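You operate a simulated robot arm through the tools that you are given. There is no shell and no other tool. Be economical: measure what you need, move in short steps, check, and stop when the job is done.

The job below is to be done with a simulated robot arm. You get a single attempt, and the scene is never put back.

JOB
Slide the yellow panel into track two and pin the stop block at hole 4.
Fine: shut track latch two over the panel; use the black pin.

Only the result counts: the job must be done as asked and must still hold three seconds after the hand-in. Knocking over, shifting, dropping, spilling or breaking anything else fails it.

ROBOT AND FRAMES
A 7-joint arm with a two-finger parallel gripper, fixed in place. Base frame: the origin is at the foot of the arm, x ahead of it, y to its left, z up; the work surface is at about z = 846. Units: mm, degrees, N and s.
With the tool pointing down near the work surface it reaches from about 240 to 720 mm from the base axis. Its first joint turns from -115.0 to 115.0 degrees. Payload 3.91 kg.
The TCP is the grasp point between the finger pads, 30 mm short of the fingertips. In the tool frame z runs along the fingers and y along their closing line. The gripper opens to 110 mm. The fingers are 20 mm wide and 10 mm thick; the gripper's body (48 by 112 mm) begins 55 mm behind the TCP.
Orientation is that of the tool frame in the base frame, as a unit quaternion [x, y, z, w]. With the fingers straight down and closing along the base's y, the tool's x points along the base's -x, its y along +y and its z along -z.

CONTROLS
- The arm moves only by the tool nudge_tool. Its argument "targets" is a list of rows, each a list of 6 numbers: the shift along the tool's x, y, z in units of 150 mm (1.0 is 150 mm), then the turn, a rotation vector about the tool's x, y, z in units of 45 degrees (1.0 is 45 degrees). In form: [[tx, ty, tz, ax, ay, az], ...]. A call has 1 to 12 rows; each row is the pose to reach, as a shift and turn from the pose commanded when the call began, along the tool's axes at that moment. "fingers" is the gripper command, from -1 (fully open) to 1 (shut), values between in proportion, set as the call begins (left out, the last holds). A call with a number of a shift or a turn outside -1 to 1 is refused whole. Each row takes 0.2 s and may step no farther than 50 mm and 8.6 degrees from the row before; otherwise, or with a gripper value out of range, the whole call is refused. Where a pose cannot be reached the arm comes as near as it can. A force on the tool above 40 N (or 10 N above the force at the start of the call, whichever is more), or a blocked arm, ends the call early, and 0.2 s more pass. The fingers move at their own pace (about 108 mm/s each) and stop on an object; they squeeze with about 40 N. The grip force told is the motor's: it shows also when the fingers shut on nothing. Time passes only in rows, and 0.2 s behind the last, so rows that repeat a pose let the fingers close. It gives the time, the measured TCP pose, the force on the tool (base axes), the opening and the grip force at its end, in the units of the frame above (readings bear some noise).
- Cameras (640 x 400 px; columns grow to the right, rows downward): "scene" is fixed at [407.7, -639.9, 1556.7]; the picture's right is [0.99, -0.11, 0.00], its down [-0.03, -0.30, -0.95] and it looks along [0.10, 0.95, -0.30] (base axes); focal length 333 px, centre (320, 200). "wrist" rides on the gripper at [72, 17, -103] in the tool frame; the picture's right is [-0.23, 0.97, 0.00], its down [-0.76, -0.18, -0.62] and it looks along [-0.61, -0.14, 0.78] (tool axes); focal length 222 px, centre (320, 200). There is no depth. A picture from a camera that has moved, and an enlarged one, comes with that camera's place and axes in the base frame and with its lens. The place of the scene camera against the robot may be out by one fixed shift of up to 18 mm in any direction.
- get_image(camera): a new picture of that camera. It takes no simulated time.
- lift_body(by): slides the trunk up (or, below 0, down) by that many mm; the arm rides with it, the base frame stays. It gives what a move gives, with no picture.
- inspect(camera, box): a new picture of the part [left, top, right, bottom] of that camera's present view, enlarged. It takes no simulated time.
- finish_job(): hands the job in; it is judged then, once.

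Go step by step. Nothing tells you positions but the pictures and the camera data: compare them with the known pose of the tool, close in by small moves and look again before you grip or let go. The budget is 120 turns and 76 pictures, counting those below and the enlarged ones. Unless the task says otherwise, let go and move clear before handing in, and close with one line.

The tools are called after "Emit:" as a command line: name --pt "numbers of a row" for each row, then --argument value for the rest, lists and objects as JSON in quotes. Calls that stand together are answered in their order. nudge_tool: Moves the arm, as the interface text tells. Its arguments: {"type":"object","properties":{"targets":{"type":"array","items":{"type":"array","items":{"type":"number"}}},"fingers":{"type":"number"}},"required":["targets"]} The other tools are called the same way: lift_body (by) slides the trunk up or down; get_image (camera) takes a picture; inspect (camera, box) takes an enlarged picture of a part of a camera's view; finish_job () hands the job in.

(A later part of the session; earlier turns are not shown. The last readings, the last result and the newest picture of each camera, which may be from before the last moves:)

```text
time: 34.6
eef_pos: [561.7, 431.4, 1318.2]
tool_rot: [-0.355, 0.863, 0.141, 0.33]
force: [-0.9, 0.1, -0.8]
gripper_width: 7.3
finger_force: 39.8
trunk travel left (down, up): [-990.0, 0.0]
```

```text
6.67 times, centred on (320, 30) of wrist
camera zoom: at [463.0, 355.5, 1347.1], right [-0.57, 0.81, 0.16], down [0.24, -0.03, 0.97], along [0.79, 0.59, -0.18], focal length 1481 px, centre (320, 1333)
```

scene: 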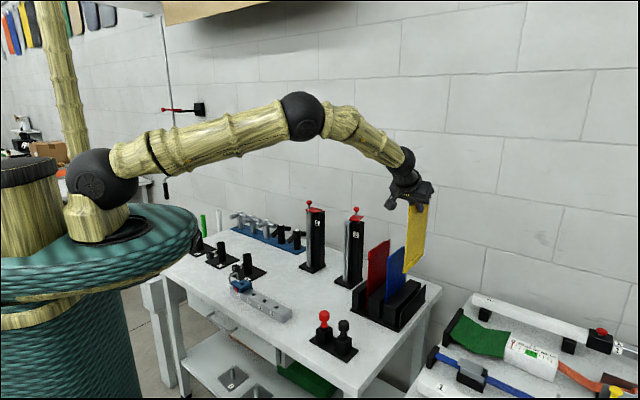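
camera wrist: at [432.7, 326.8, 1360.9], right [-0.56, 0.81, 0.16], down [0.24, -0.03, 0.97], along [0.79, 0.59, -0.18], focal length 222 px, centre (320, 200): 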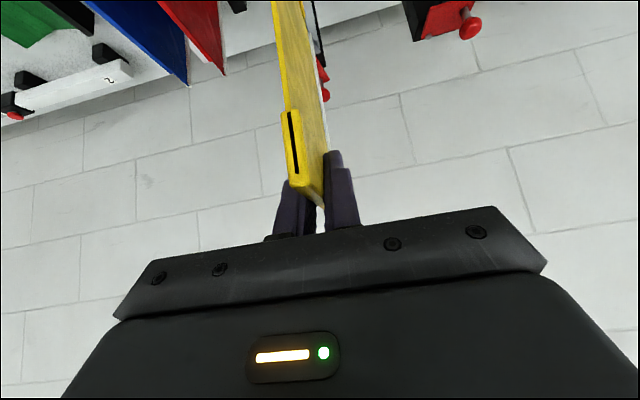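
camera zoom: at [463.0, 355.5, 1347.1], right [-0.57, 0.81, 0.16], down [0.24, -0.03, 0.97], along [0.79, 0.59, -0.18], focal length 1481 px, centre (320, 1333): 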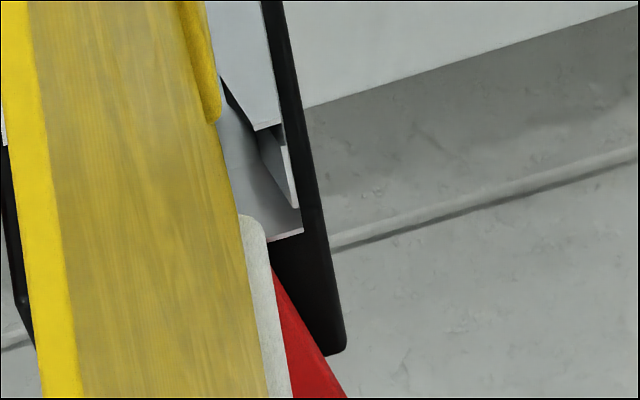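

Emit:
nudge_tool --pt "0.01 0.008 -0.009 0 0 0" --pt "0.037 0.008 0.021 0 0 0" --pt "0.037 0.008 0.021 0 0 0"

Emit:
inspect --camera "scene" --box '[345, 210, 369, 230]'

Emit:
inspect --camera "wrist" --box '[290, 0, 350, 50]'

```text
time: 35.4
eef_pos: [560.8, 429.6, 1311.7]
tool_rot: [-0.354, 0.864, 0.141, 0.33]
force: [-0.8, 0.7, -0.9]
gripper_width: 7.4
finger_force: 39.9
trunk travel left (down, up): [-990.0, 0.0]
```

```text
16.00 times, centred on (357, 220) of scene
camera zoom: at [407.7, -639.9, 1556.7], right [0.99, -0.11, 0.0], down [-0.03, -0.3, -0.95], along [0.1, 0.95, -0.3], focal length 5328 px, centre (-272, -120)
```

zoom: 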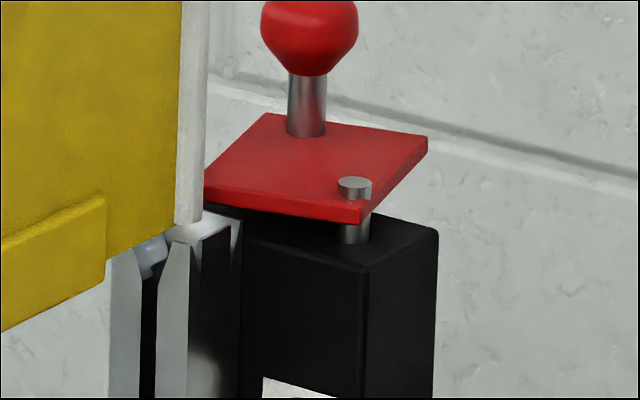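

```text
8.00 times, centred on (320, 25) of wrist
camera zoom: at [461.9, 353.4, 1341.4], right [-0.57, 0.81, 0.16], down [0.24, -0.03, 0.97], along [0.79, 0.59, -0.18], focal length 1777 px, centre (320, 1600)
```

zoom: 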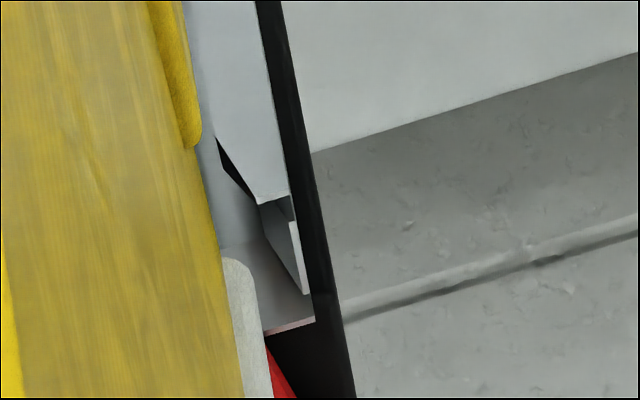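

Bead is at the mouth and looks aligned within about a millimetre. Lowering gently, watching force.

Emit:
nudge_tool --pt "0.0 0.005 0.0 0 0 0" --pt "0.018 0.005 0.02 0 0 0" --pt "0.036 0.005 0.04 0 0 0" --pt "0.053 0.005 0.06 0 0 0" --pt "0.071 0.005 0.079 0 0 0"

Emit:
inspect --camera "scene" --box '[345, 210, 369, 230]'

Emit:
inspect --camera "wrist" --box '[290, 0, 350, 50]'

```text
time: 36.6
eef_pos: [560.1, 429.7, 1295.3]
tool_rot: [-0.354, 0.864, 0.141, 0.329]
force: [-0.3, -0.2, -1.1]
gripper_width: 7.7
finger_force: 40.8
trunk travel left (down, up): [-990.0, 0.0]
```

```text
16.00 times, centred on (357, 220) of scene
camera zoom: at [407.7, -639.9, 1556.7], right [0.99, -0.11, 0.0], down [-0.03, -0.3, -0.95], along [0.1, 0.95, -0.3], focal length 5328 px, centre (-272, -120)
```

zoom: 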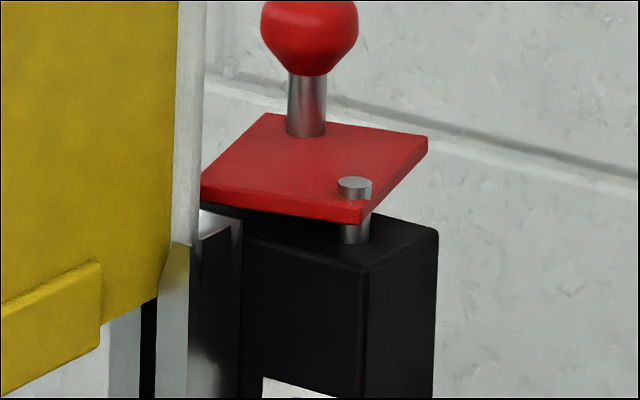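

```text
8.00 times, centred on (320, 25) of wrist
camera zoom: at [461.1, 353.7, 1325.1], right [-0.57, 0.81, 0.16], down [0.24, -0.03, 0.97], along [0.79, 0.59, -0.18], focal length 1777 px, centre (320, 1600)
```

zoom: 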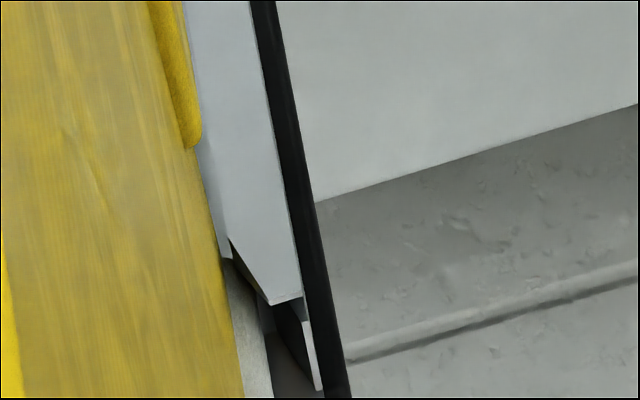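

The bead is in the channel with no load. Lowering further in stages.

Emit:
nudge_tool --pt "0.067 -0.001 0.075 0 0 0" --pt "0.134 -0.002 0.149 0 0 0" --pt "0.2 -0.003 0.223 0 0 0" --pt "0.267 -0.004 0.298 0 0 0"

Emit:
nudge_tool --pt "0.067 -0.001 0.075 0 0 0" --pt "0.134 -0.002 0.149 0 0 0" --pt "0.2 -0.003 0.223 0 0 0" --pt "0.267 -0.004 0.298 0 0 0"

Emit:
inspect --camera "scene" --box '[290, 180, 410, 300]'

```text
time: 37.6
eef_pos: [561.7, 429.3, 1235.3]
tool_rot: [-0.355, 0.864, 0.141, 0.329]
force: [-1.1, 1.7, -2.5]
gripper_width: 7.6
finger_force: 39.8
trunk travel left (down, up): [-990.0, 0.0]
```

```text
time: 38.6
eef_pos: [561.1, 428.9, 1176.3]
tool_rot: [-0.355, 0.863, 0.141, 0.33]
force: [-1.2, 4.5, -1.4]
gripper_width: 7.4
finger_force: 39.7
trunk travel left (down, up): [-990.0, 0.0]
```

```text
3.33 times, centred on (350, 240) of scene
camera zoom: at [407.7, -639.9, 1556.7], right [0.99, -0.11, 0.0], down [-0.03, -0.3, -0.95], along [0.1, 0.95, -0.3], focal length 1110 px, centre (220, 67)
```

zoom: 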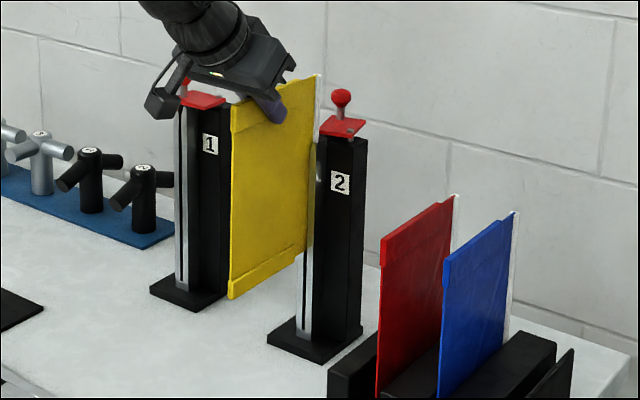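

Emit:
nudge_tool --pt "0.067 0.002 0.075 0 0 0" --pt "0.134 0.002 0.149 0 0 0" --pt "0.2 0.002 0.223 0 0 0" --pt "0.267 0.002 0.298 0 0 0"

Emit:
nudge_tool --pt "0.045 0 0.05 0 0 0" --pt "0.089 0 0.099 0 0 0" --pt "0.134 0 0.149 0 0 0" --pt "0.156 0 0.174 0 0 0" --pt "0.178 0 0.198 0 0 0"

Emit:
inspect --camera "scene" --box '[290, 180, 410, 300]'

```text
time: 39.6
eef_pos: [558.6, 430.2, 1114.7]
tool_rot: [-0.355, 0.864, 0.14, 0.33]
force: [-2.7, 8.1, 0.7]
gripper_width: 7.3
finger_force: 39.7
trunk travel left (down, up): [-990.0, 0.0]
```

```text
time: 40.8
eef_pos: [560.2, 429.8, 1075.0]
tool_rot: [-0.354, 0.864, 0.14, 0.33]
force: [-1.5, 4.4, 1.5]
gripper_width: 7.1
finger_force: 40.2
trunk travel left (down, up): [-990.0, 0.0]
```

```text
3.33 times, centred on (350, 240) of scene
camera zoom: at [407.7, -639.9, 1556.7], right [0.99, -0.11, 0.0], down [-0.03, -0.3, -0.95], along [0.1, 0.95, -0.3], focal length 1110 px, centre (220, 67)
```

zoom: 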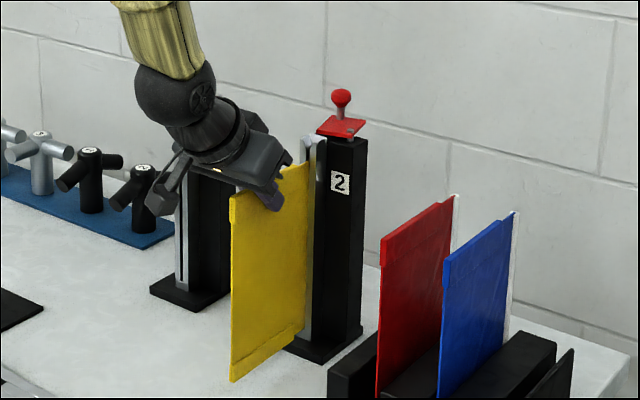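

Emit:
nudge_tool --pt "0.013 0 0.015 0 0 0" --pt "0.027 0 0.03 0 0 0" --pt "0.04 0 0.045 0 0 0" --pt "0.053 0 0.06 0 0 0" --pt "0.066 0 0.075 0 0 0" --pt "0.08 0 0.09 0 0 0"

```text
time: 41.8
eef_pos: [560.7, 431.1, 1072.6]
tool_rot: [-0.354, 0.861, 0.143, 0.336]
force: [-12.5, -9.5, 22.6]
gripper_width: 7.5
finger_force: 40.0
trunk travel left (down, up): [-990.0, 0.0]
stopped in row 4: the force on the tool passed its limit (the readings are from after the stop); the commanded pose is now the measured one
```

Contact at TCP z ≈ 1072, probably seated. Releasing gently and looking.

Emit:
nudge_tool --pt "0 0 0 0 0 0" --pt "0 0 0 0 0 0" --pt "0 0 0 0 0 0" --fingers 0.4

Emit:
inspect --camera "scene" --box '[320, 190, 380, 310]'

Emit:
get_image --camera "wrist"

```text
time: 42.6
eef_pos: [563.5, 431.8, 1068.4]
tool_rot: [-0.354, 0.862, 0.141, 0.334]
force: [-0.3, 0.1, 1.1]
gripper_width: 33.0
finger_force: 0.1
trunk travel left (down, up): [-990.0, 0.0]
```

```text
3.33 times, centred on (350, 250) of scene
camera zoom: at [407.7, -639.9, 1556.7], right [0.99, -0.11, 0.0], down [-0.03, -0.3, -0.95], along [0.1, 0.95, -0.3], focal length 1110 px, centre (220, 33)
```

zoom: 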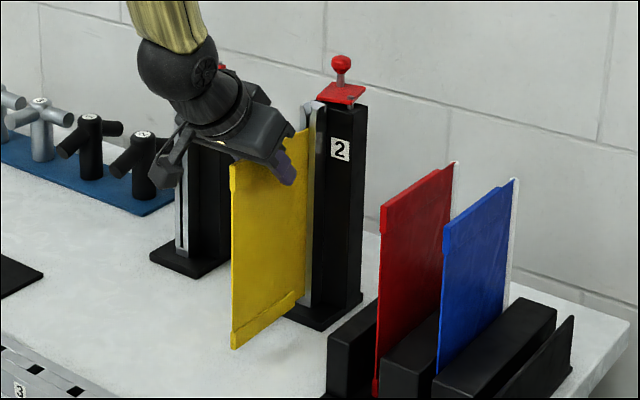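

```text
25 pictures are left
camera wrist: at [463.7, 356.5, 1096.9], right [-0.57, 0.81, 0.16], down [0.23, -0.03, 0.97], along [0.79, 0.59, -0.17], focal length 222 px, centre (320, 200)
```

wrist: 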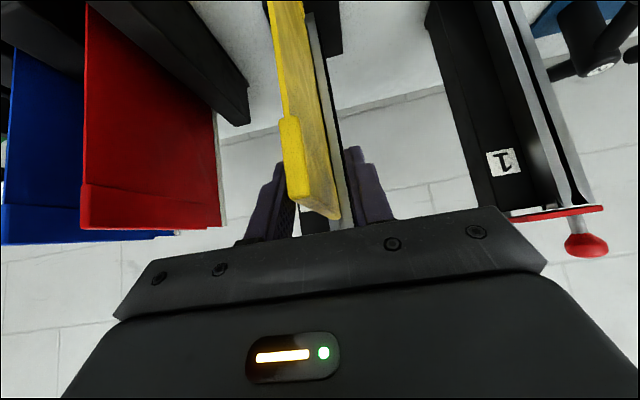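

The panel stands seated in the slot. Backing out along the panel plane, then going to the knob near (667, 540, 1138).

Emit:
nudge_tool --pt "0 0 -0.2 0 0 0" --pt "0 0 -0.5 0 0 0" --pt "0 0 -0.8 0 0 0" --pt "-0.2 0 -0.8 0 0 0" --fingers 0.1

Emit:
nudge_tool --pt "-0.216 0.009 0.16 0 0 0" --pt "-0.433 0.018 0.318 0 0 0" --pt "-0.65 0.026 0.476 0 0 0" --pt "-0.866 0.035 0.635 0 0 0" --pt "-0.866 0.035 0.635 0 0 0"

Emit:
get_image --camera "wrist"

```text
time: 43.6
eef_pos: [523.2, 392.3, 1177.1]
tool_rot: [-0.354, 0.862, 0.141, 0.334]
force: [0.0, 0.1, 0.1]
gripper_width: 49.8
finger_force: 0.0
trunk travel left (down, up): [-990.0, 0.0]
```

```text
time: 44.8
eef_pos: [630.4, 504.7, 1195.1]
tool_rot: [-0.354, 0.862, 0.142, 0.334]
force: [1.7, 0.3, -0.3]
gripper_width: 49.3
finger_force: 0.0
trunk travel left (down, up): [-990.0, 0.0]
```

```text
24 pictures are left
camera wrist: at [532.1, 428.5, 1223.6], right [-0.57, 0.81, 0.16], down [0.23, -0.03, 0.97], along [0.79, 0.59, -0.17], focal length 222 px, centre (320, 200)
```

wrist: 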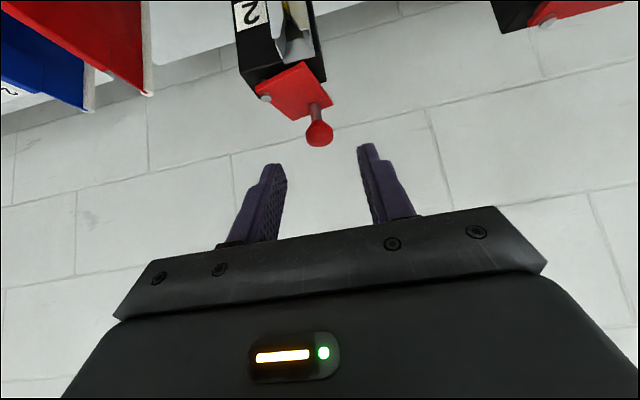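

Emit:
nudge_tool --pt "0.008 -0.011 0.21 0 0 0" --pt "0.017 -0.011 0.419 0 0 0" --pt "0.017 -0.011 0.419 0 0 0"

Emit:
nudge_tool --pt "0 0 0 0 0 0" --pt "0 0 0 0 0 0" --fingers 1

```text
time: 45.6
eef_pos: [662.7, 531.6, 1147.6]
tool_rot: [-0.354, 0.862, 0.142, 0.334]
force: [0.0, -0.8, 0.3]
gripper_width: 49.6
finger_force: 0.0
trunk travel left (down, up): [-990.0, 0.0]
```

```text
time: 46.2
eef_pos: [663.4, 533.7, 1145.9]
tool_rot: [-0.353, 0.862, 0.141, 0.334]
force: [-1.3, 6.2, -1.0]
gripper_width: 23.1
finger_force: 45.0
trunk travel left (down, up): [-990.0, 0.0]
```

Gripped; swinging the latch back along its arc.

Emit:
nudge_tool --pt "0.02 0.024 -0.018 0 0 0" --pt "0.039 0.043 -0.036 0 0 0" --pt "0.065 0.059 -0.059 0 0 0" --pt "0.09 0.071 -0.082 0 0 0" --pt "0.117 0.078 -0.107 0 0 0" --pt "0.144 0.081 -0.132 0 0 0" --pt "0.171 0.077 -0.156 0 0 0" --pt "0.198 0.071 -0.181 0 0 0" --pt "0.215 0.063 -0.197 0 0 0" --pt "0.232 0.054 -0.213 0 0 0" --pt "0.246 0.045 -0.225 0 0 0" --pt "0.26 0.034 -0.238 0 0 0"

Emit:
inspect --camera "wrist" --box '[220, 60, 420, 220]'

```text
time: 48.8
eef_pos: [616.4, 503.4, 1146.4]
tool_rot: [-0.355, 0.862, 0.143, 0.333]
force: [-8.8, 12.8, -3.3]
gripper_width: 23.0
finger_force: 45.1
trunk travel left (down, up): [-990.0, 0.0]
```

```text
2.50 times, centred on (320, 140) of wrist
camera zoom: at [518.4, 427.7, 1174.9], right [-0.57, 0.81, 0.16], down [0.23, -0.03, 0.97], along [0.79, 0.59, -0.17], focal length 555 px, centre (320, 350)
```

zoom: 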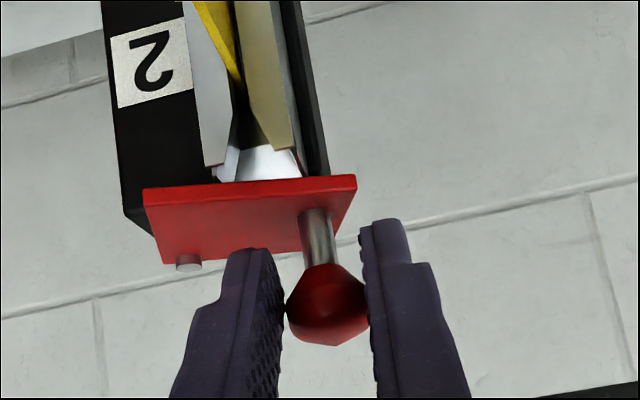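

About 15° remains. Pushing the knob on in −y.

Emit:
nudge_tool --pt "0.014 -0.017 -0.013 0 0 0" --pt "0.028 -0.033 -0.026 0 0 0" --pt "0.042 -0.05 -0.039 0 0 0" --pt "0.055 -0.066 -0.051 0 0 0"

Emit:
inspect --camera "wrist" --box '[220, 60, 420, 220]'

```text
time: 49.8
eef_pos: [611.5, 491.6, 1146.7]
tool_rot: [-0.357, 0.861, 0.143, 0.333]
force: [-27.4, 14.5, -7.5]
gripper_width: 22.6
finger_force: 45.1
trunk travel left (down, up): [-990.0, 0.0]
```

```text
2.50 times, centred on (320, 140) of wrist
camera zoom: at [512.7, 415.7, 1175.0], right [-0.57, 0.8, 0.16], down [0.23, -0.03, 0.97], along [0.79, 0.59, -0.17], focal length 555 px, centre (320, 350)
```

zoom: 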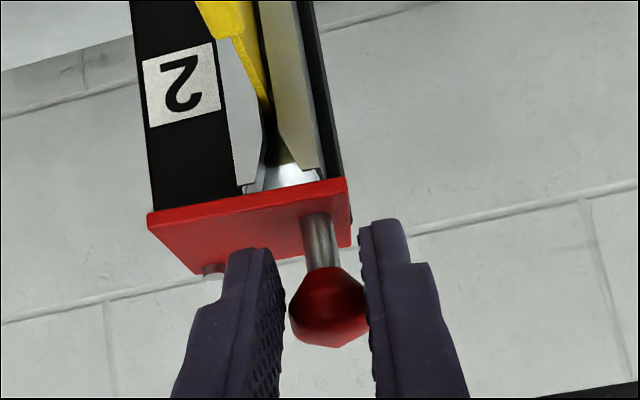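

Emit:
nudge_tool --pt "0 0 0 0 0 0" --pt "0 0 0 0 0 0" --pt "0 0 -0.3 0 0 0" --pt "0 0 -0.5 0 0 0" --fingers 0.1

Emit:
inspect --camera "wrist" --box '[240, 40, 400, 170]'

Emit:
inspect --camera "scene" --box '[335, 200, 375, 240]'

```text
time: 50.8
eef_pos: [582.6, 449.3, 1202.3]
tool_rot: [-0.353, 0.862, 0.141, 0.335]
force: [-0.1, -0.8, 0.1]
gripper_width: 49.4
finger_force: 0.0
trunk travel left (down, up): [-990.0, 0.0]
```

```text
3.08 times, centred on (320, 105) of wrist
camera zoom: at [482.5, 373.2, 1230.1], right [-0.57, 0.81, 0.16], down [0.23, -0.03, 0.97], along [0.79, 0.59, -0.17], focal length 684 px, centre (320, 492)
```

zoom: 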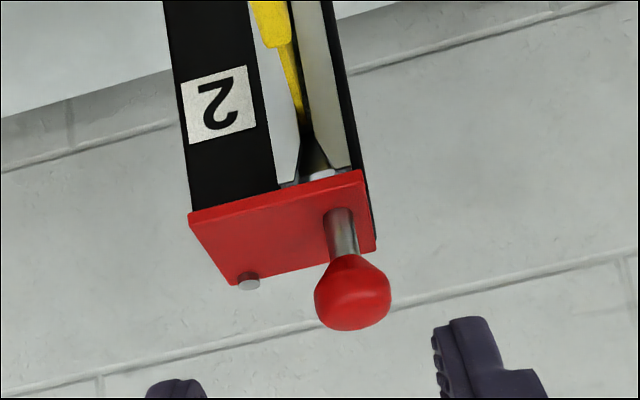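

```text
10.00 times, centred on (355, 220) of scene
camera zoom: at [407.7, -639.9, 1556.7], right [0.99, -0.11, 0.0], down [-0.03, -0.3, -0.95], along [0.1, 0.95, -0.3], focal length 3330 px, centre (-30, 0)
```

zoom: 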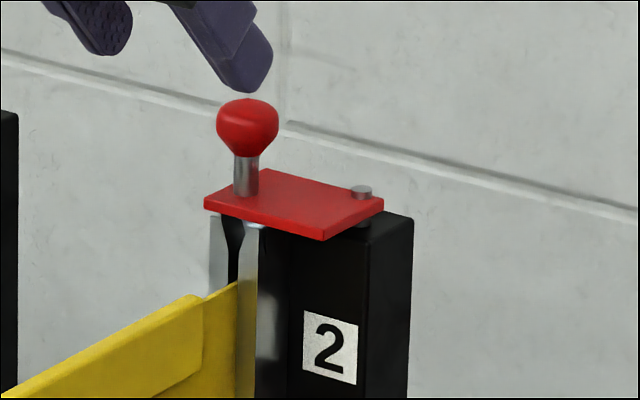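

The latch sits exactly where it was when shut, over the panel. Now I'll retreat and look at the stop-block rail from above.

Emit:
nudge_tool --pt "0.118 0.027 -0.256 0 0 0" --pt "0.236 0.053 -0.512 0 0 0" --pt "0.353 0.08 -0.768 0 0 0"

Emit:
nudge_tool --pt "0.07 0.016 -0.15 0 0.17 0" --pt "0.14 0.032 -0.3 0 0.34 0" --pt "0.21 0.048 -0.45 0 0.51 0" --pt "0.28 0.064 -0.6 0 0.68 0" --pt "0.353 0.08 -0.768 0 0.85 0" --pt "0.353 0.08 -0.768 0 0.94 0"

```text
time: 51.6
eef_pos: [492.8, 374.3, 1255.3]
tool_rot: [-0.354, 0.861, 0.143, 0.335]
force: [-0.8, -0.2, 0.0]
gripper_width: 49.6
finger_force: 0.1
trunk travel left (down, up): [-990.0, 0.0]
```

```text
time: 53.0
eef_pos: [401.9, 301.5, 1301.5]
tool_rot: [-0.381, 0.924, 0.005, 0.0]
force: [-0.3, 0.1, 0.2]
gripper_width: 49.4
finger_force: 0.0
trunk travel left (down, up): [-990.0, 0.0]
```

Emit:
nudge_tool --pt "0 0.2 0 0 0 0" --pt "0 0.4 0 0 0 0" --pt "0 0.6 0 0 0 0"

Emit:
lift_body --by -220

Emit:
get_image --camera "wrist"

```text
time: 53.8
eef_pos: [336.6, 364.6, 1302.8]
tool_rot: [-0.381, 0.925, 0.005, 0.0]
force: [-0.3, 0.2, 0.4]
gripper_width: 49.5
finger_force: 0.1
trunk travel left (down, up): [-990.0, 0.0]
```

```text
time: 56.1
eef_pos: [338.3, 363.6, 1083.2]
tool_rot: [-0.381, 0.925, 0.005, 0.001]
force: [-0.2, 0.8, -0.4]
gripper_width: 49.4
finger_force: 0.1
trunk travel left (down, up): [-770.0, 220.0]
```

```text
19 pictures are left
camera wrist: at [275.0, 322.8, 1187.4], right [-0.52, 0.85, 0.01], down [0.67, 0.4, 0.63], along [0.53, 0.33, -0.78], focal length 222 px, centre (320, 200)
```

wrist: 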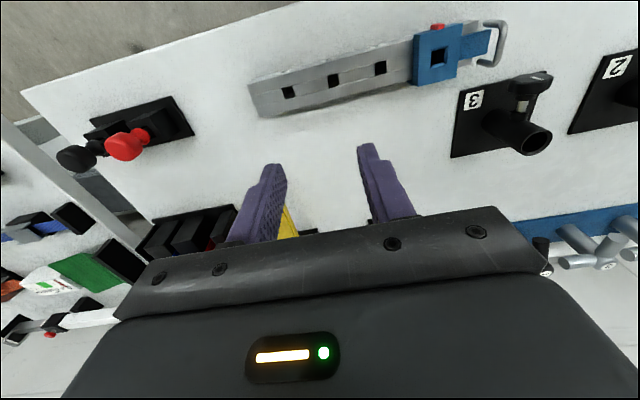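

Emit:
inspect --camera "wrist" --box '[390, 5, 530, 100]'

Emit:
inspect --camera "scene" --box '[225, 262, 295, 322]'

```text
4.21 times, centred on (460, 52) of wrist
camera zoom: at [275.0, 322.8, 1187.4], right [-0.52, 0.85, 0.01], down [0.67, 0.4, 0.63], along [0.53, 0.33, -0.78], focal length 935 px, centre (-270, 821)
```

zoom: 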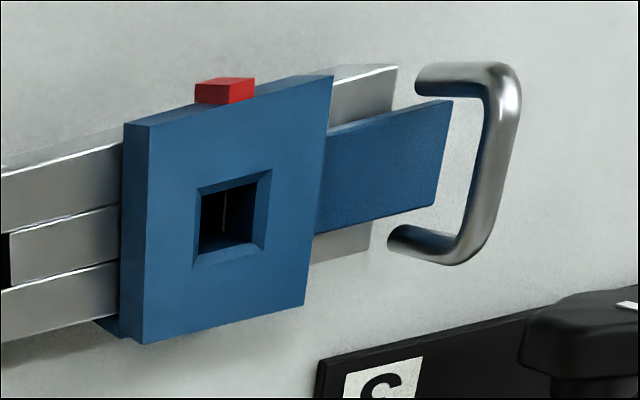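

```text
6.67 times, centred on (260, 292) of scene
camera zoom: at [407.7, -639.9, 1556.7], right [0.99, -0.11, 0.0], down [-0.03, -0.3, -0.95], along [0.1, 0.95, -0.3], focal length 2220 px, centre (720, -413)
```

zoom: 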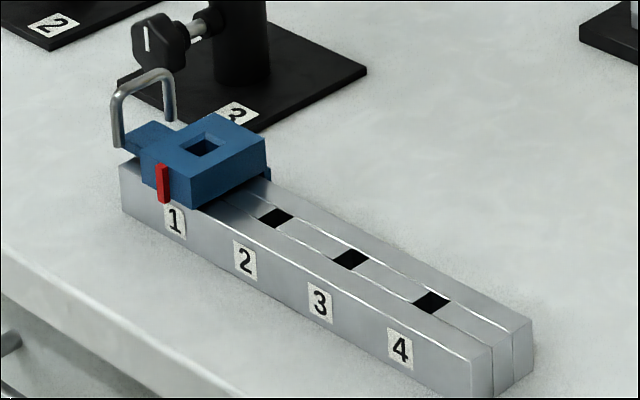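

The block carries a U-handle at its tail (bar near (196, 481, 927)); my current closing direction suits it. Moving above the handle with a narrower opening.

Emit:
nudge_tool --pt "0.015 0.24 0.05 0 0 0" --pt "0.03 0.48 0.1 0 0 0" --pt "0.045 0.72 0.15 0 0 0" --pt "0.06 0.95 0.2 0 0 0" --fingers 0.5

Emit:
nudge_tool --pt "0.03 0.13 0.12 0 0 0" --pt "0.06 0.264 0.25 0 0 0" --pt "0.06 0.264 0.35 0 0 0"

Emit:
get_image --camera "wrist"

```text
time: 57.1
eef_pos: [231.1, 459.7, 1055.9]
tool_rot: [-0.381, 0.925, 0.004, 0.001]
force: [-0.2, 0.1, -0.1]
gripper_width: 27.8
finger_force: 0.1
trunk travel left (down, up): [-770.0, 220.0]
```

```text
time: 57.9
eef_pos: [198.0, 481.9, 1004.0]
tool_rot: [-0.381, 0.925, 0.005, 0.001]
force: [-0.2, -0.6, 0.1]
gripper_width: 27.4
finger_force: 0.1
trunk travel left (down, up): [-770.0, 220.0]
```

```text
16 pictures are left
camera wrist: at [134.2, 440.7, 1106.5], right [-0.52, 0.85, 0.01], down [0.67, 0.4, 0.63], along [0.53, 0.33, -0.78], focal length 222 px, centre (320, 200)
```

wrist: 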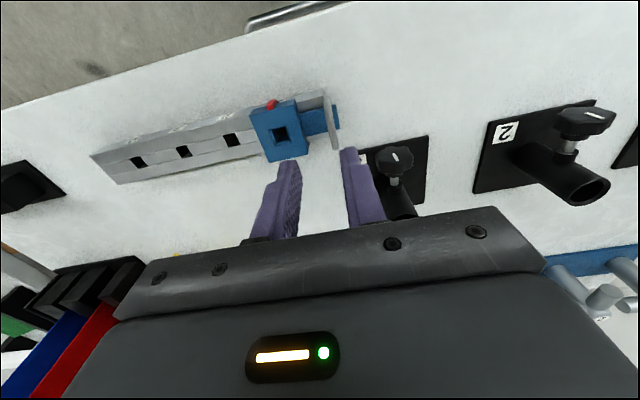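

Emit:
nudge_tool --pt "0.033 0.056 0.0 0 0 0" --pt "0.033 0.056 0.25 0 0 0" --pt "0.033 0.056 0.4 0 0 0" --pt "0.033 0.056 0.49 0 0 0" --pt "0.033 0.056 0.49 0 0 0"

Emit:
inspect --camera "wrist" --box '[220, 60, 420, 220]'

```text
time: 59.1
eef_pos: [187.8, 482.9, 928.5]
tool_rot: [-0.381, 0.924, 0.004, 0.001]
force: [0.2, -0.4, 0.0]
gripper_width: 27.4
finger_force: 0.0
trunk travel left (down, up): [-770.0, 220.0]
```

```text
2.50 times, centred on (320, 140) of wrist
camera zoom: at [125.0, 443.5, 1032.1], right [-0.52, 0.85, 0.01], down [0.67, 0.4, 0.63], along [0.53, 0.33, -0.78], focal length 555 px, centre (320, 350)
```

zoom: 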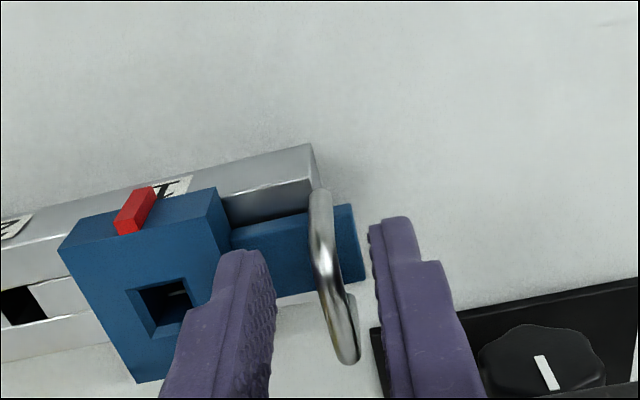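

The handle bar is between the fingers. Closing.

Emit:
nudge_tool --pt "0 0 0 0 0 0" --pt "0 0 0 0 0 0" --fingers 1

Emit:
nudge_tool --pt "0 -0.03 0 0 0 0" --pt "0 -0.06 0 0 0 0" --pt "0 -0.1 0 0 0 0"

```text
time: 59.7
eef_pos: [187.9, 484.8, 926.8]
tool_rot: [-0.381, 0.925, 0.006, 0.001]
force: [-2.7, 3.9, -2.6]
gripper_width: 6.8
finger_force: 45.1
trunk travel left (down, up): [-770.0, 220.0]
```

```text
time: 60.5
eef_pos: [199.2, 472.6, 928.3]
tool_rot: [-0.381, 0.925, 0.005, 0.0]
force: [5.5, 5.3, -0.5]
gripper_width: 6.6
finger_force: 45.5
trunk travel left (down, up): [-770.0, 220.0]
```

The block slides. Drawing it along the rail toward hole 4.

Emit:
nudge_tool --pt "0 -0.12 0 0 0 0" --pt "0 -0.24 0 0 0 0" --pt "0 -0.36 0 0 0 0" --pt "0 -0.48 0 0 0 0" --pt "0 -0.6 0 0 0 0" --pt "0 -0.72 0 0 0 0" --pt "0 -0.84 0 0 0 0" --pt "0 -0.97 0 0 0 0"

Emit:
inspect --camera "scene" --box '[225, 262, 295, 322]'

Emit:
inspect --camera "wrist" --box '[200, 60, 400, 220]'

```text
time: 62.3
eef_pos: [302.3, 370.2, 927.2]
tool_rot: [-0.381, 0.924, 0.005, 0.002]
force: [7.2, 6.3, 11.8]
gripper_width: 6.7
finger_force: 44.7
trunk travel left (down, up): [-770.0, 220.0]
```

```text
6.67 times, centred on (260, 292) of scene
camera zoom: at [407.7, -639.9, 1556.7], right [0.99, -0.11, 0.0], down [-0.03, -0.3, -0.95], along [0.1, 0.95, -0.3], focal length 2220 px, centre (720, -413)
```

zoom: 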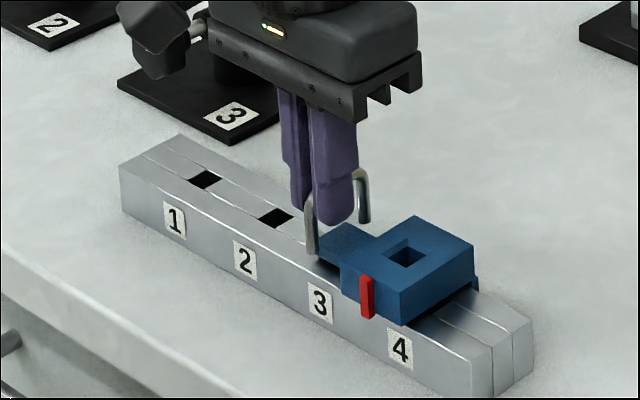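

```text
2.50 times, centred on (300, 140) of wrist
camera zoom: at [238.7, 329.5, 1032.0], right [-0.52, 0.85, 0.01], down [0.67, 0.4, 0.63], along [0.53, 0.34, -0.78], focal length 555 px, centre (370, 350)
```

zoom: 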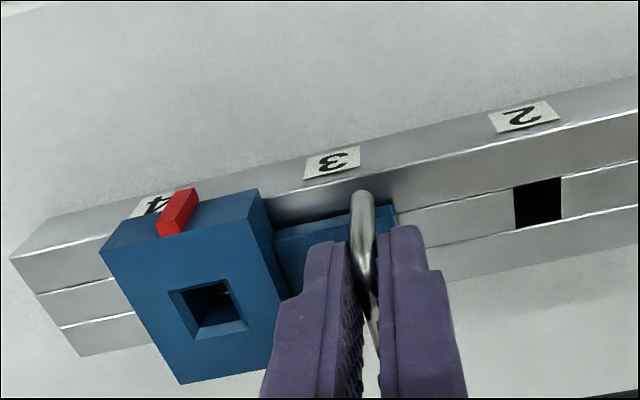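

About 14 mm remain to hole 4.

Emit:
nudge_tool --pt "0 -0.03 0 0 0 0" --pt "0 -0.06 0 0 0 0" --pt "0 -0.095 0 0 0 0" --pt "0 -0.095 0 0 0 0"

Emit:
inspect --camera "scene" --box '[225, 262, 295, 322]'

Emit:
inspect --camera "wrist" --box '[230, 100, 310, 170]'

```text
time: 63.3
eef_pos: [311.5, 360.0, 929.3]
tool_rot: [-0.38, 0.925, 0.006, 0.003]
force: [12.2, 7.1, 25.7]
gripper_width: 6.7
finger_force: 45.1
trunk travel left (down, up): [-770.0, 220.0]
```

```text
6.67 times, centred on (260, 292) of scene
camera zoom: at [407.7, -639.9, 1556.7], right [0.99, -0.11, 0.0], down [-0.03, -0.3, -0.95], along [0.1, 0.95, -0.3], focal length 2220 px, centre (720, -413)
```

zoom: 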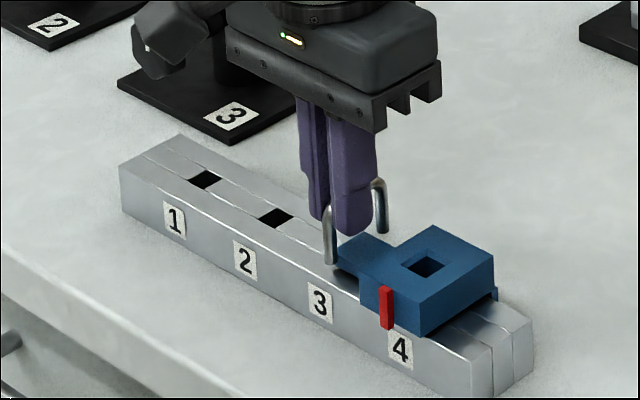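

```text
5.71 times, centred on (270, 135) of wrist
camera zoom: at [248.5, 319.4, 1031.8], right [-0.52, 0.85, 0.01], down [0.67, 0.4, 0.63], along [0.53, 0.34, -0.78], focal length 1269 px, centre (606, 571)
```

zoom: 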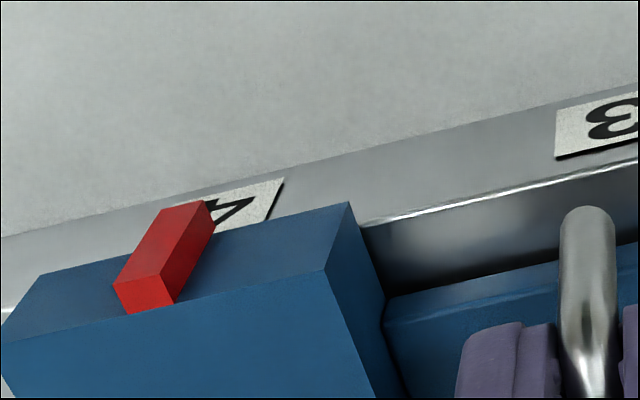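

The block's pointer and hole match hole 4. Releasing the handle, rising, and heading to the black pin.

Emit:
nudge_tool --pt "0 0 0 0 0 0" --pt "0 0 0 0 0 0" --pt "0 0 -0.1 0 0 0" --pt "0 0 -0.4 0 0 0" --pt "0 0 -0.7 0 0 0" --pt "0 0 -0.9 0 0 0" --fingers 0.5

Emit:
nudge_tool --pt "0 -0.3 0 0 0 0" --pt "0 -0.6 0 0 0 0" --pt "0 -0.9 0 0 0 0"

Emit:
nudge_tool --pt "0 -0.3 0 0 0 0" --pt "0 -0.6 0 0 0 0" --pt "0 -0.9 0 0 0 0" --fingers 0.25

Emit:
get_image --camera "wrist"

```text
time: 64.7
eef_pos: [310.7, 358.4, 1063.9]
tool_rot: [-0.381, 0.924, 0.004, 0.0]
force: [-0.5, 0.1, 0.5]
gripper_width: 27.4
finger_force: 0.0
trunk travel left (down, up): [-770.0, 220.0]
```

```text
time: 65.5
eef_pos: [408.7, 262.0, 1058.9]
tool_rot: [-0.381, 0.925, 0.005, 0.001]
force: [0.0, -0.2, 0.3]
gripper_width: 27.5
finger_force: 0.1
trunk travel left (down, up): [-770.0, 220.0]
```

```text
time: 66.3
eef_pos: [501.8, 168.3, 1058.4]
tool_rot: [-0.382, 0.924, 0.006, 0.0]
force: [0.8, -0.2, 0.4]
gripper_width: 41.5
finger_force: 0.0
trunk travel left (down, up): [-770.0, 220.0]
```

```text
10 pictures are left
camera wrist: at [438.7, 127.2, 1162.9], right [-0.53, 0.85, 0.01], down [0.67, 0.4, 0.62], along [0.53, 0.34, -0.78], focal length 222 px, centre (320, 200)
```

wrist: 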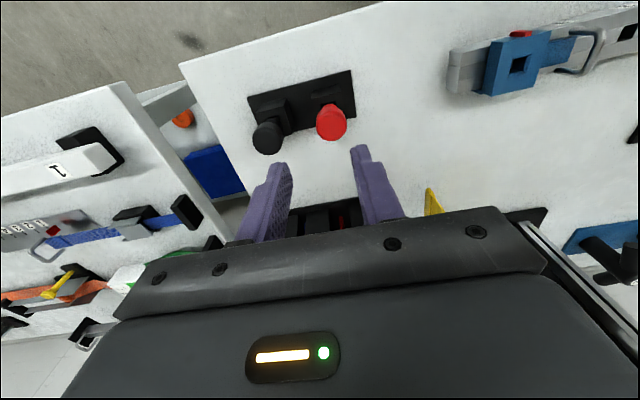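

Emit:
nudge_tool --pt "-0.02 -0.19 0 0 0 0" --pt "-0.04 -0.377 0 0 0 0" --pt "-0.04 -0.377 0.22 0 0 0" --pt "-0.04 -0.377 0.44 0 0 0" --pt "-0.04 -0.377 0.44 0 0 0"

Emit:
get_image --camera "wrist"

```text
time: 67.5
eef_pos: [544.4, 131.8, 992.8]
tool_rot: [-0.381, 0.924, 0.005, 0.001]
force: [-0.4, 0.1, 0.4]
gripper_width: 41.3
finger_force: 0.0
trunk travel left (down, up): [-770.0, 220.0]
```

```text
9 pictures are left
camera wrist: at [480.9, 90.7, 1096.3], right [-0.52, 0.85, 0.01], down [0.67, 0.4, 0.63], along [0.53, 0.33, -0.78], focal length 222 px, centre (320, 200)
```

wrist: 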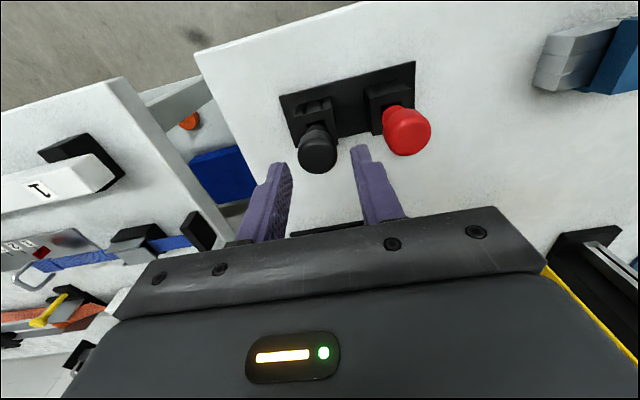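

Aligned over the black knob. Descending and gripping.

Emit:
nudge_tool --pt "0 -0.008 0.09 0 0 0" --pt "0.005 -0.008 0.18 0 0 0" --pt "0.005 -0.008 0.253 0 0 0" --pt "0.005 -0.008 0.253 0 0 0"

Emit:
nudge_tool --pt "0 0 0 0 0 0" --pt "0 0 0 0 0 0" --fingers 1

Emit:
get_image --camera "wrist"

```text
time: 68.5
eef_pos: [544.5, 131.4, 953.6]
tool_rot: [-0.381, 0.925, 0.005, 0.0]
force: [-0.1, -0.7, -0.1]
gripper_width: 41.4
finger_force: 0.0
trunk travel left (down, up): [-770.0, 220.0]
```

```text
time: 69.1
eef_pos: [546.8, 131.7, 955.0]
tool_rot: [-0.38, 0.925, 0.005, 0.001]
force: [3.2, -2.9, 0.4]
gripper_width: 30.5
finger_force: 39.8
trunk travel left (down, up): [-770.0, 220.0]
```

```text
8 pictures are left
camera wrist: at [482.5, 90.3, 1058.6], right [-0.52, 0.85, 0.01], down [0.67, 0.4, 0.63], along [0.53, 0.33, -0.78], focal length 222 px, centre (320, 200)
```

wrist: 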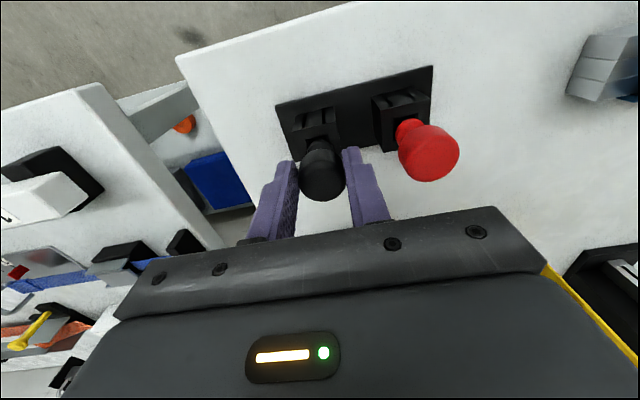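

Pin gripped (30 mm knob). Lifting it straight out with the trunk.

Emit:
lift_body --by 110

Emit:
nudge_tool --pt "0 0.3 0 0 0 0" --pt "0 0.6 0 0 0 0" --pt "0 0.9 0 0 0 0"

Emit:
inspect --camera "scene" --box '[230, 230, 370, 340]'

```text
time: 70.5
eef_pos: [544.5, 132.9, 1064.3]
tool_rot: [-0.381, 0.925, 0.005, 0.001]
force: [-0.3, 0.0, -1.1]
gripper_width: 30.3
finger_force: 40.3
trunk travel left (down, up): [-880.0, 110.0]
```

```text
time: 71.3
eef_pos: [450.0, 229.8, 1065.3]
tool_rot: [-0.381, 0.925, 0.005, 0.001]
force: [0.1, 0.1, -0.4]
gripper_width: 30.3
finger_force: 40.0
trunk travel left (down, up): [-880.0, 110.0]
```

```text
3.64 times, centred on (300, 285) of scene
camera zoom: at [407.7, -639.9, 1556.7], right [0.99, -0.11, 0.0], down [-0.03, -0.3, -0.95], along [0.1, 0.95, -0.3], focal length 1211 px, centre (393, -109)
```

zoom: 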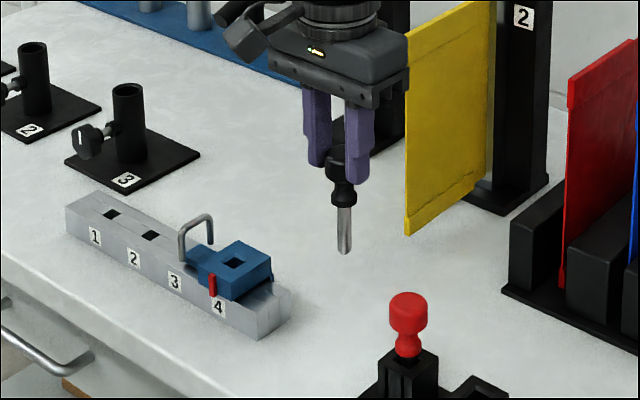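

The pin shaft reaches about 92 mm below the TCP. Moving above the block hole near (355, 328).

Emit:
nudge_tool --pt "-0.008 0.23 0 0 0 0" --pt "-0.016 0.46 0 0 0 0" --pt "-0.024 0.69 0 0 0 0" --pt "-0.031 0.915 0 0 0 0" --pt "-0.031 0.915 0.2 0 0 0" --pt "-0.031 0.915 0.4 0 0 0" --pt "-0.031 0.915 0.4 0 0 0"

Emit:
inspect --camera "wrist" --box '[240, 40, 400, 180]'

Emit:
inspect --camera "scene" --box '[255, 265, 295, 305]'

```text
time: 72.9
eef_pos: [356.1, 327.9, 1003.5]
tool_rot: [-0.381, 0.925, 0.006, 0.001]
force: [-0.1, -0.5, -0.4]
gripper_width: 30.4
finger_force: 40.2
trunk travel left (down, up): [-880.0, 110.0]
```

```text
2.86 times, centred on (320, 110) of wrist
camera zoom: at [292.7, 287.3, 1108.3], right [-0.52, 0.85, 0.01], down [0.67, 0.4, 0.63], along [0.53, 0.33, -0.78], focal length 635 px, centre (320, 457)
```

zoom: 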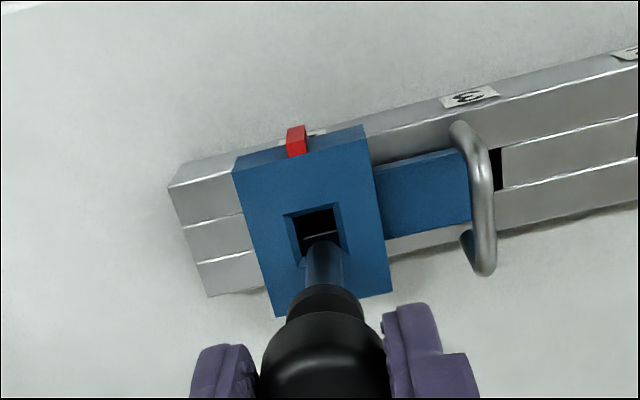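

```text
10.00 times, centred on (275, 285) of scene
camera zoom: at [407.7, -639.9, 1556.7], right [0.99, -0.11, 0.0], down [-0.03, -0.3, -0.95], along [0.1, 0.95, -0.3], focal length 3330 px, centre (770, -650)
```

zoom: 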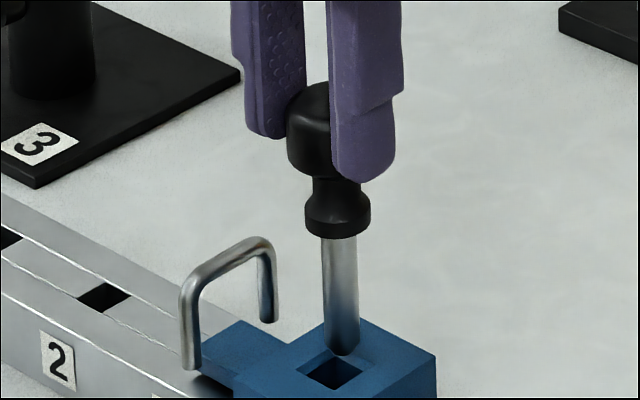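

Tip nearly over the hole: shifting about 3 mm toward the front and 1 mm along the rail, lowering 3 mm, and re-checking.

Emit:
nudge_tool --pt "0.021 -0.006 0 0 0 0" --pt "0.021 -0.006 0.02 0 0 0" --pt "0.021 -0.006 0.02 0 0 0"

Emit:
inspect --camera "scene" --box '[263, 277, 293, 307]'

```text
time: 73.7
eef_pos: [354.5, 324.4, 1003.1]
tool_rot: [-0.381, 0.924, 0.005, 0.001]
force: [0.5, -0.9, -0.2]
gripper_width: 30.1
finger_force: 40.2
trunk travel left (down, up): [-880.0, 110.0]
```

```text
13.33 times, centred on (278, 292) of scene
camera zoom: at [407.7, -639.9, 1556.7], right [0.99, -0.11, 0.0], down [-0.03, -0.3, -0.95], along [0.1, 0.95, -0.3], focal length 4440 px, centre (880, -1027)
```

zoom: 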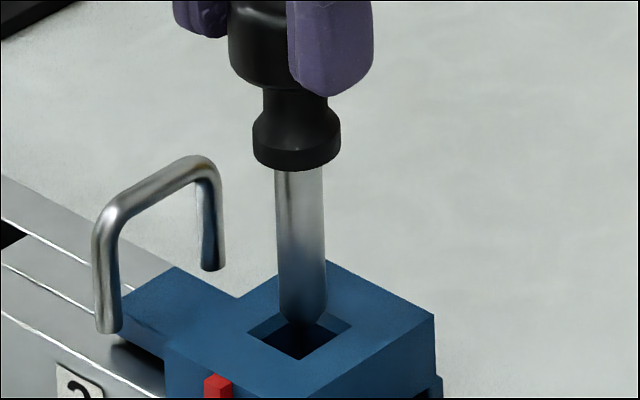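

Tip is right over the hole. Lowering gently.

Emit:
nudge_tool --pt "0 0 0.02 0 0 0" --pt "0 0 0.04 0 0 0" --pt "0 0 0.06 0 0 0" --pt "0 0 0.08 0 0 0" --pt "0 0 0.1 0 0 0"

```text
time: 74.9
eef_pos: [353.6, 325.4, 988.0]
tool_rot: [-0.381, 0.925, 0.005, 0.0]
force: [-5.1, -5.6, 1.7]
gripper_width: 30.3
finger_force: 39.9
trunk travel left (down, up): [-880.0, 110.0]
```

Emit:
nudge_tool --pt "0.009 0 0.02 0 0 0" --pt "0.009 0 0.04 0 0 0" --pt "0.009 0 0.06 0 0 0" --pt "0.009 0 0.08 0 0 0" --pt "0.009 0 0.1 0 0 0" --pt "0.009 0 0.12 0 0 0"

```text
time: 76.3
eef_pos: [352.8, 323.4, 970.1]
tool_rot: [-0.381, 0.925, 0.005, 0.0]
force: [-2.2, -4.2, 0.3]
gripper_width: 30.3
finger_force: 39.7
trunk travel left (down, up): [-880.0, 110.0]
```

Emit:
nudge_tool --pt "0.004 0 0.02 0 0 0" --pt "0.004 0 0.04 0 0 0" --pt "0.004 0 0.06 0 0 0" --pt "0.004 0 0.08 0 0 0" --pt "0.004 0 0.1 0 0 0" --pt "0.004 0 0.12 0 0 0"

Emit:
inspect --camera "scene" --box '[255, 265, 300, 310]'

```text
time: 77.7
eef_pos: [353.9, 325.4, 952.8]
tool_rot: [-0.382, 0.924, 0.005, 0.0]
force: [0.2, 0.1, -0.9]
gripper_width: 30.7
finger_force: 39.9
trunk travel left (down, up): [-880.0, 110.0]
```

```text
8.89 times, centred on (278, 288) of scene
camera zoom: at [407.7, -639.9, 1556.7], right [0.99, -0.11, 0.0], down [-0.03, -0.3, -0.95], along [0.1, 0.95, -0.3], focal length 2960 px, centre (698, -578)
```

zoom: 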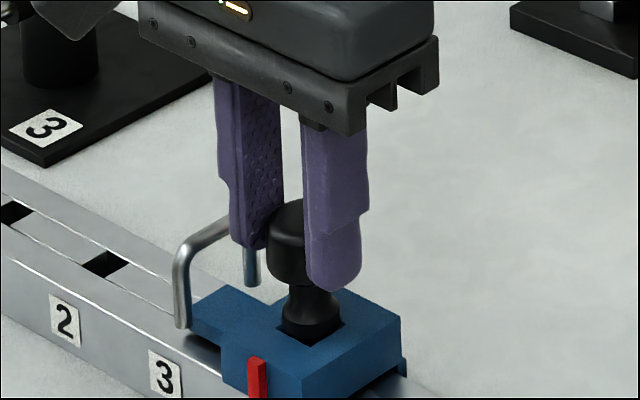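

Almost fully seated; pressing down the last few millimetres.

Emit:
nudge_tool --pt "0 0 0.013 0 0 0" --pt "0 0 0.026 0 0 0" --pt "0 0 0.04 0 0 0" --pt "0 0 0.053 0 0 0"

```text
time: 78.7
eef_pos: [353.6, 324.3, 946.1]
tool_rot: [-0.381, 0.924, 0.005, 0.003]
force: [0.5, 1.7, 24.8]
gripper_width: 30.4
finger_force: 40.3
trunk travel left (down, up): [-880.0, 110.0]
```

Contact at 25 N: the flange is seated. Releasing and rising clear.

Emit:
nudge_tool --pt "0 0 0 0 0 0" --pt "0 0 0 0 0 0" --pt "0 0 -0.1 0 0 0" --pt "0 0 -0.35 0 0 0" --pt "0 0 -0.65 0 0 0" --pt "0 0 -0.95 0 0 0" --fingers 0.45

Emit:
inspect --camera "scene" --box '[230, 200, 400, 320]'

```text
time: 80.1
eef_pos: [351.4, 323.3, 1084.2]
tool_rot: [-0.381, 0.924, 0.005, 0.0]
force: [-0.4, -0.2, -0.7]
gripper_width: 31.2
finger_force: 20.5
trunk travel left (down, up): [-880.0, 110.0]
```

```text
3.33 times, centred on (315, 260) of scene
camera zoom: at [407.7, -639.9, 1556.7], right [0.99, -0.11, 0.0], down [-0.03, -0.3, -0.95], along [0.1, 0.95, -0.3], focal length 1110 px, centre (337, 0)
```

zoom: 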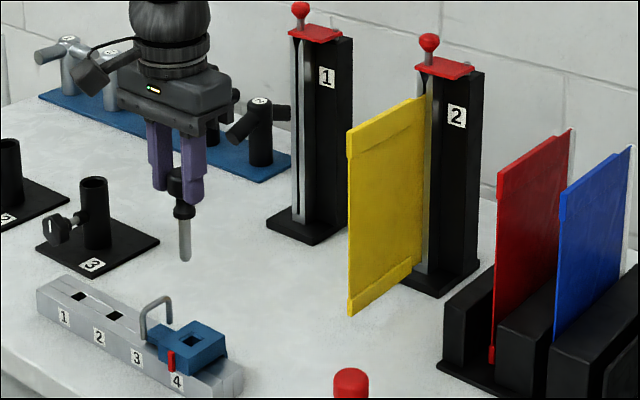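

My opening command (30 mm) only matched the knob's width, so the pin came up still in the fingers; the block is unmoved. I'll re-grip firmly and re-insert on the same line.

Emit:
nudge_tool --pt "0 0 0 0 0 0" --pt "0 0 0 0 0 0" --pt "0 0 0.2 0 0 0" --pt "0 0 0.4 0 0 0" --pt "0 0 0.5 0 0 0" --pt "0 0 0.54 0 0 0" --pt "0 0 0.54 0 0 0" --fingers 1

```text
time: 81.7
eef_pos: [352.8, 325.8, 1005.1]
tool_rot: [-0.381, 0.925, 0.005, 0.001]
force: [0.4, 0.5, 0.6]
gripper_width: 30.6
finger_force: 39.9
trunk travel left (down, up): [-880.0, 110.0]
```

Emit:
nudge_tool --pt "0 0 0.02 0 0 0" --pt "0 0 0.04 0 0 0" --pt "0 0 0.06 0 0 0" --pt "0 0 0.08 0 0 0" --pt "0 0 0.1 0 0 0" --pt "0 0 0.12 0 0 0"

```text
time: 83.1
eef_pos: [354.0, 324.7, 987.7]
tool_rot: [-0.381, 0.924, 0.005, 0.001]
force: [-0.2, 0.5, 0.2]
gripper_width: 30.5
finger_force: 40.0
trunk travel left (down, up): [-880.0, 110.0]
```

No resistance, so the tip is in the hole. Continuing down.

Emit:
nudge_tool --pt "0 0 0.03 0 0 0" --pt "0 0 0.06 0 0 0" --pt "0 0 0.09 0 0 0" --pt "0 0 0.12 0 0 0" --pt "0 0 0.15 0 0 0" --pt "0 0 0.18 0 0 0" --pt "0 0 0.21 0 0 0"

Emit:
nudge_tool --pt "0 0 0.013 0 0 0" --pt "0 0 0.026 0 0 0" --pt "0 0 0.04 0 0 0" --pt "0 0 0.053 0 0 0" --pt "0 0 0.067 0 0 0" --pt "0 0 0.08 0 0 0"

```text
time: 84.7
eef_pos: [353.2, 325.5, 957.0]
tool_rot: [-0.381, 0.925, 0.005, 0.0]
force: [-0.7, -1.2, 0.4]
gripper_width: 30.6
finger_force: 40.3
trunk travel left (down, up): [-880.0, 110.0]
```

```text
time: 86.1
eef_pos: [353.0, 324.8, 944.8]
tool_rot: [-0.38, 0.925, 0.005, 0.002]
force: [-1.1, -2.8, 6.1]
gripper_width: 30.6
finger_force: 39.8
trunk travel left (down, up): [-880.0, 110.0]
```

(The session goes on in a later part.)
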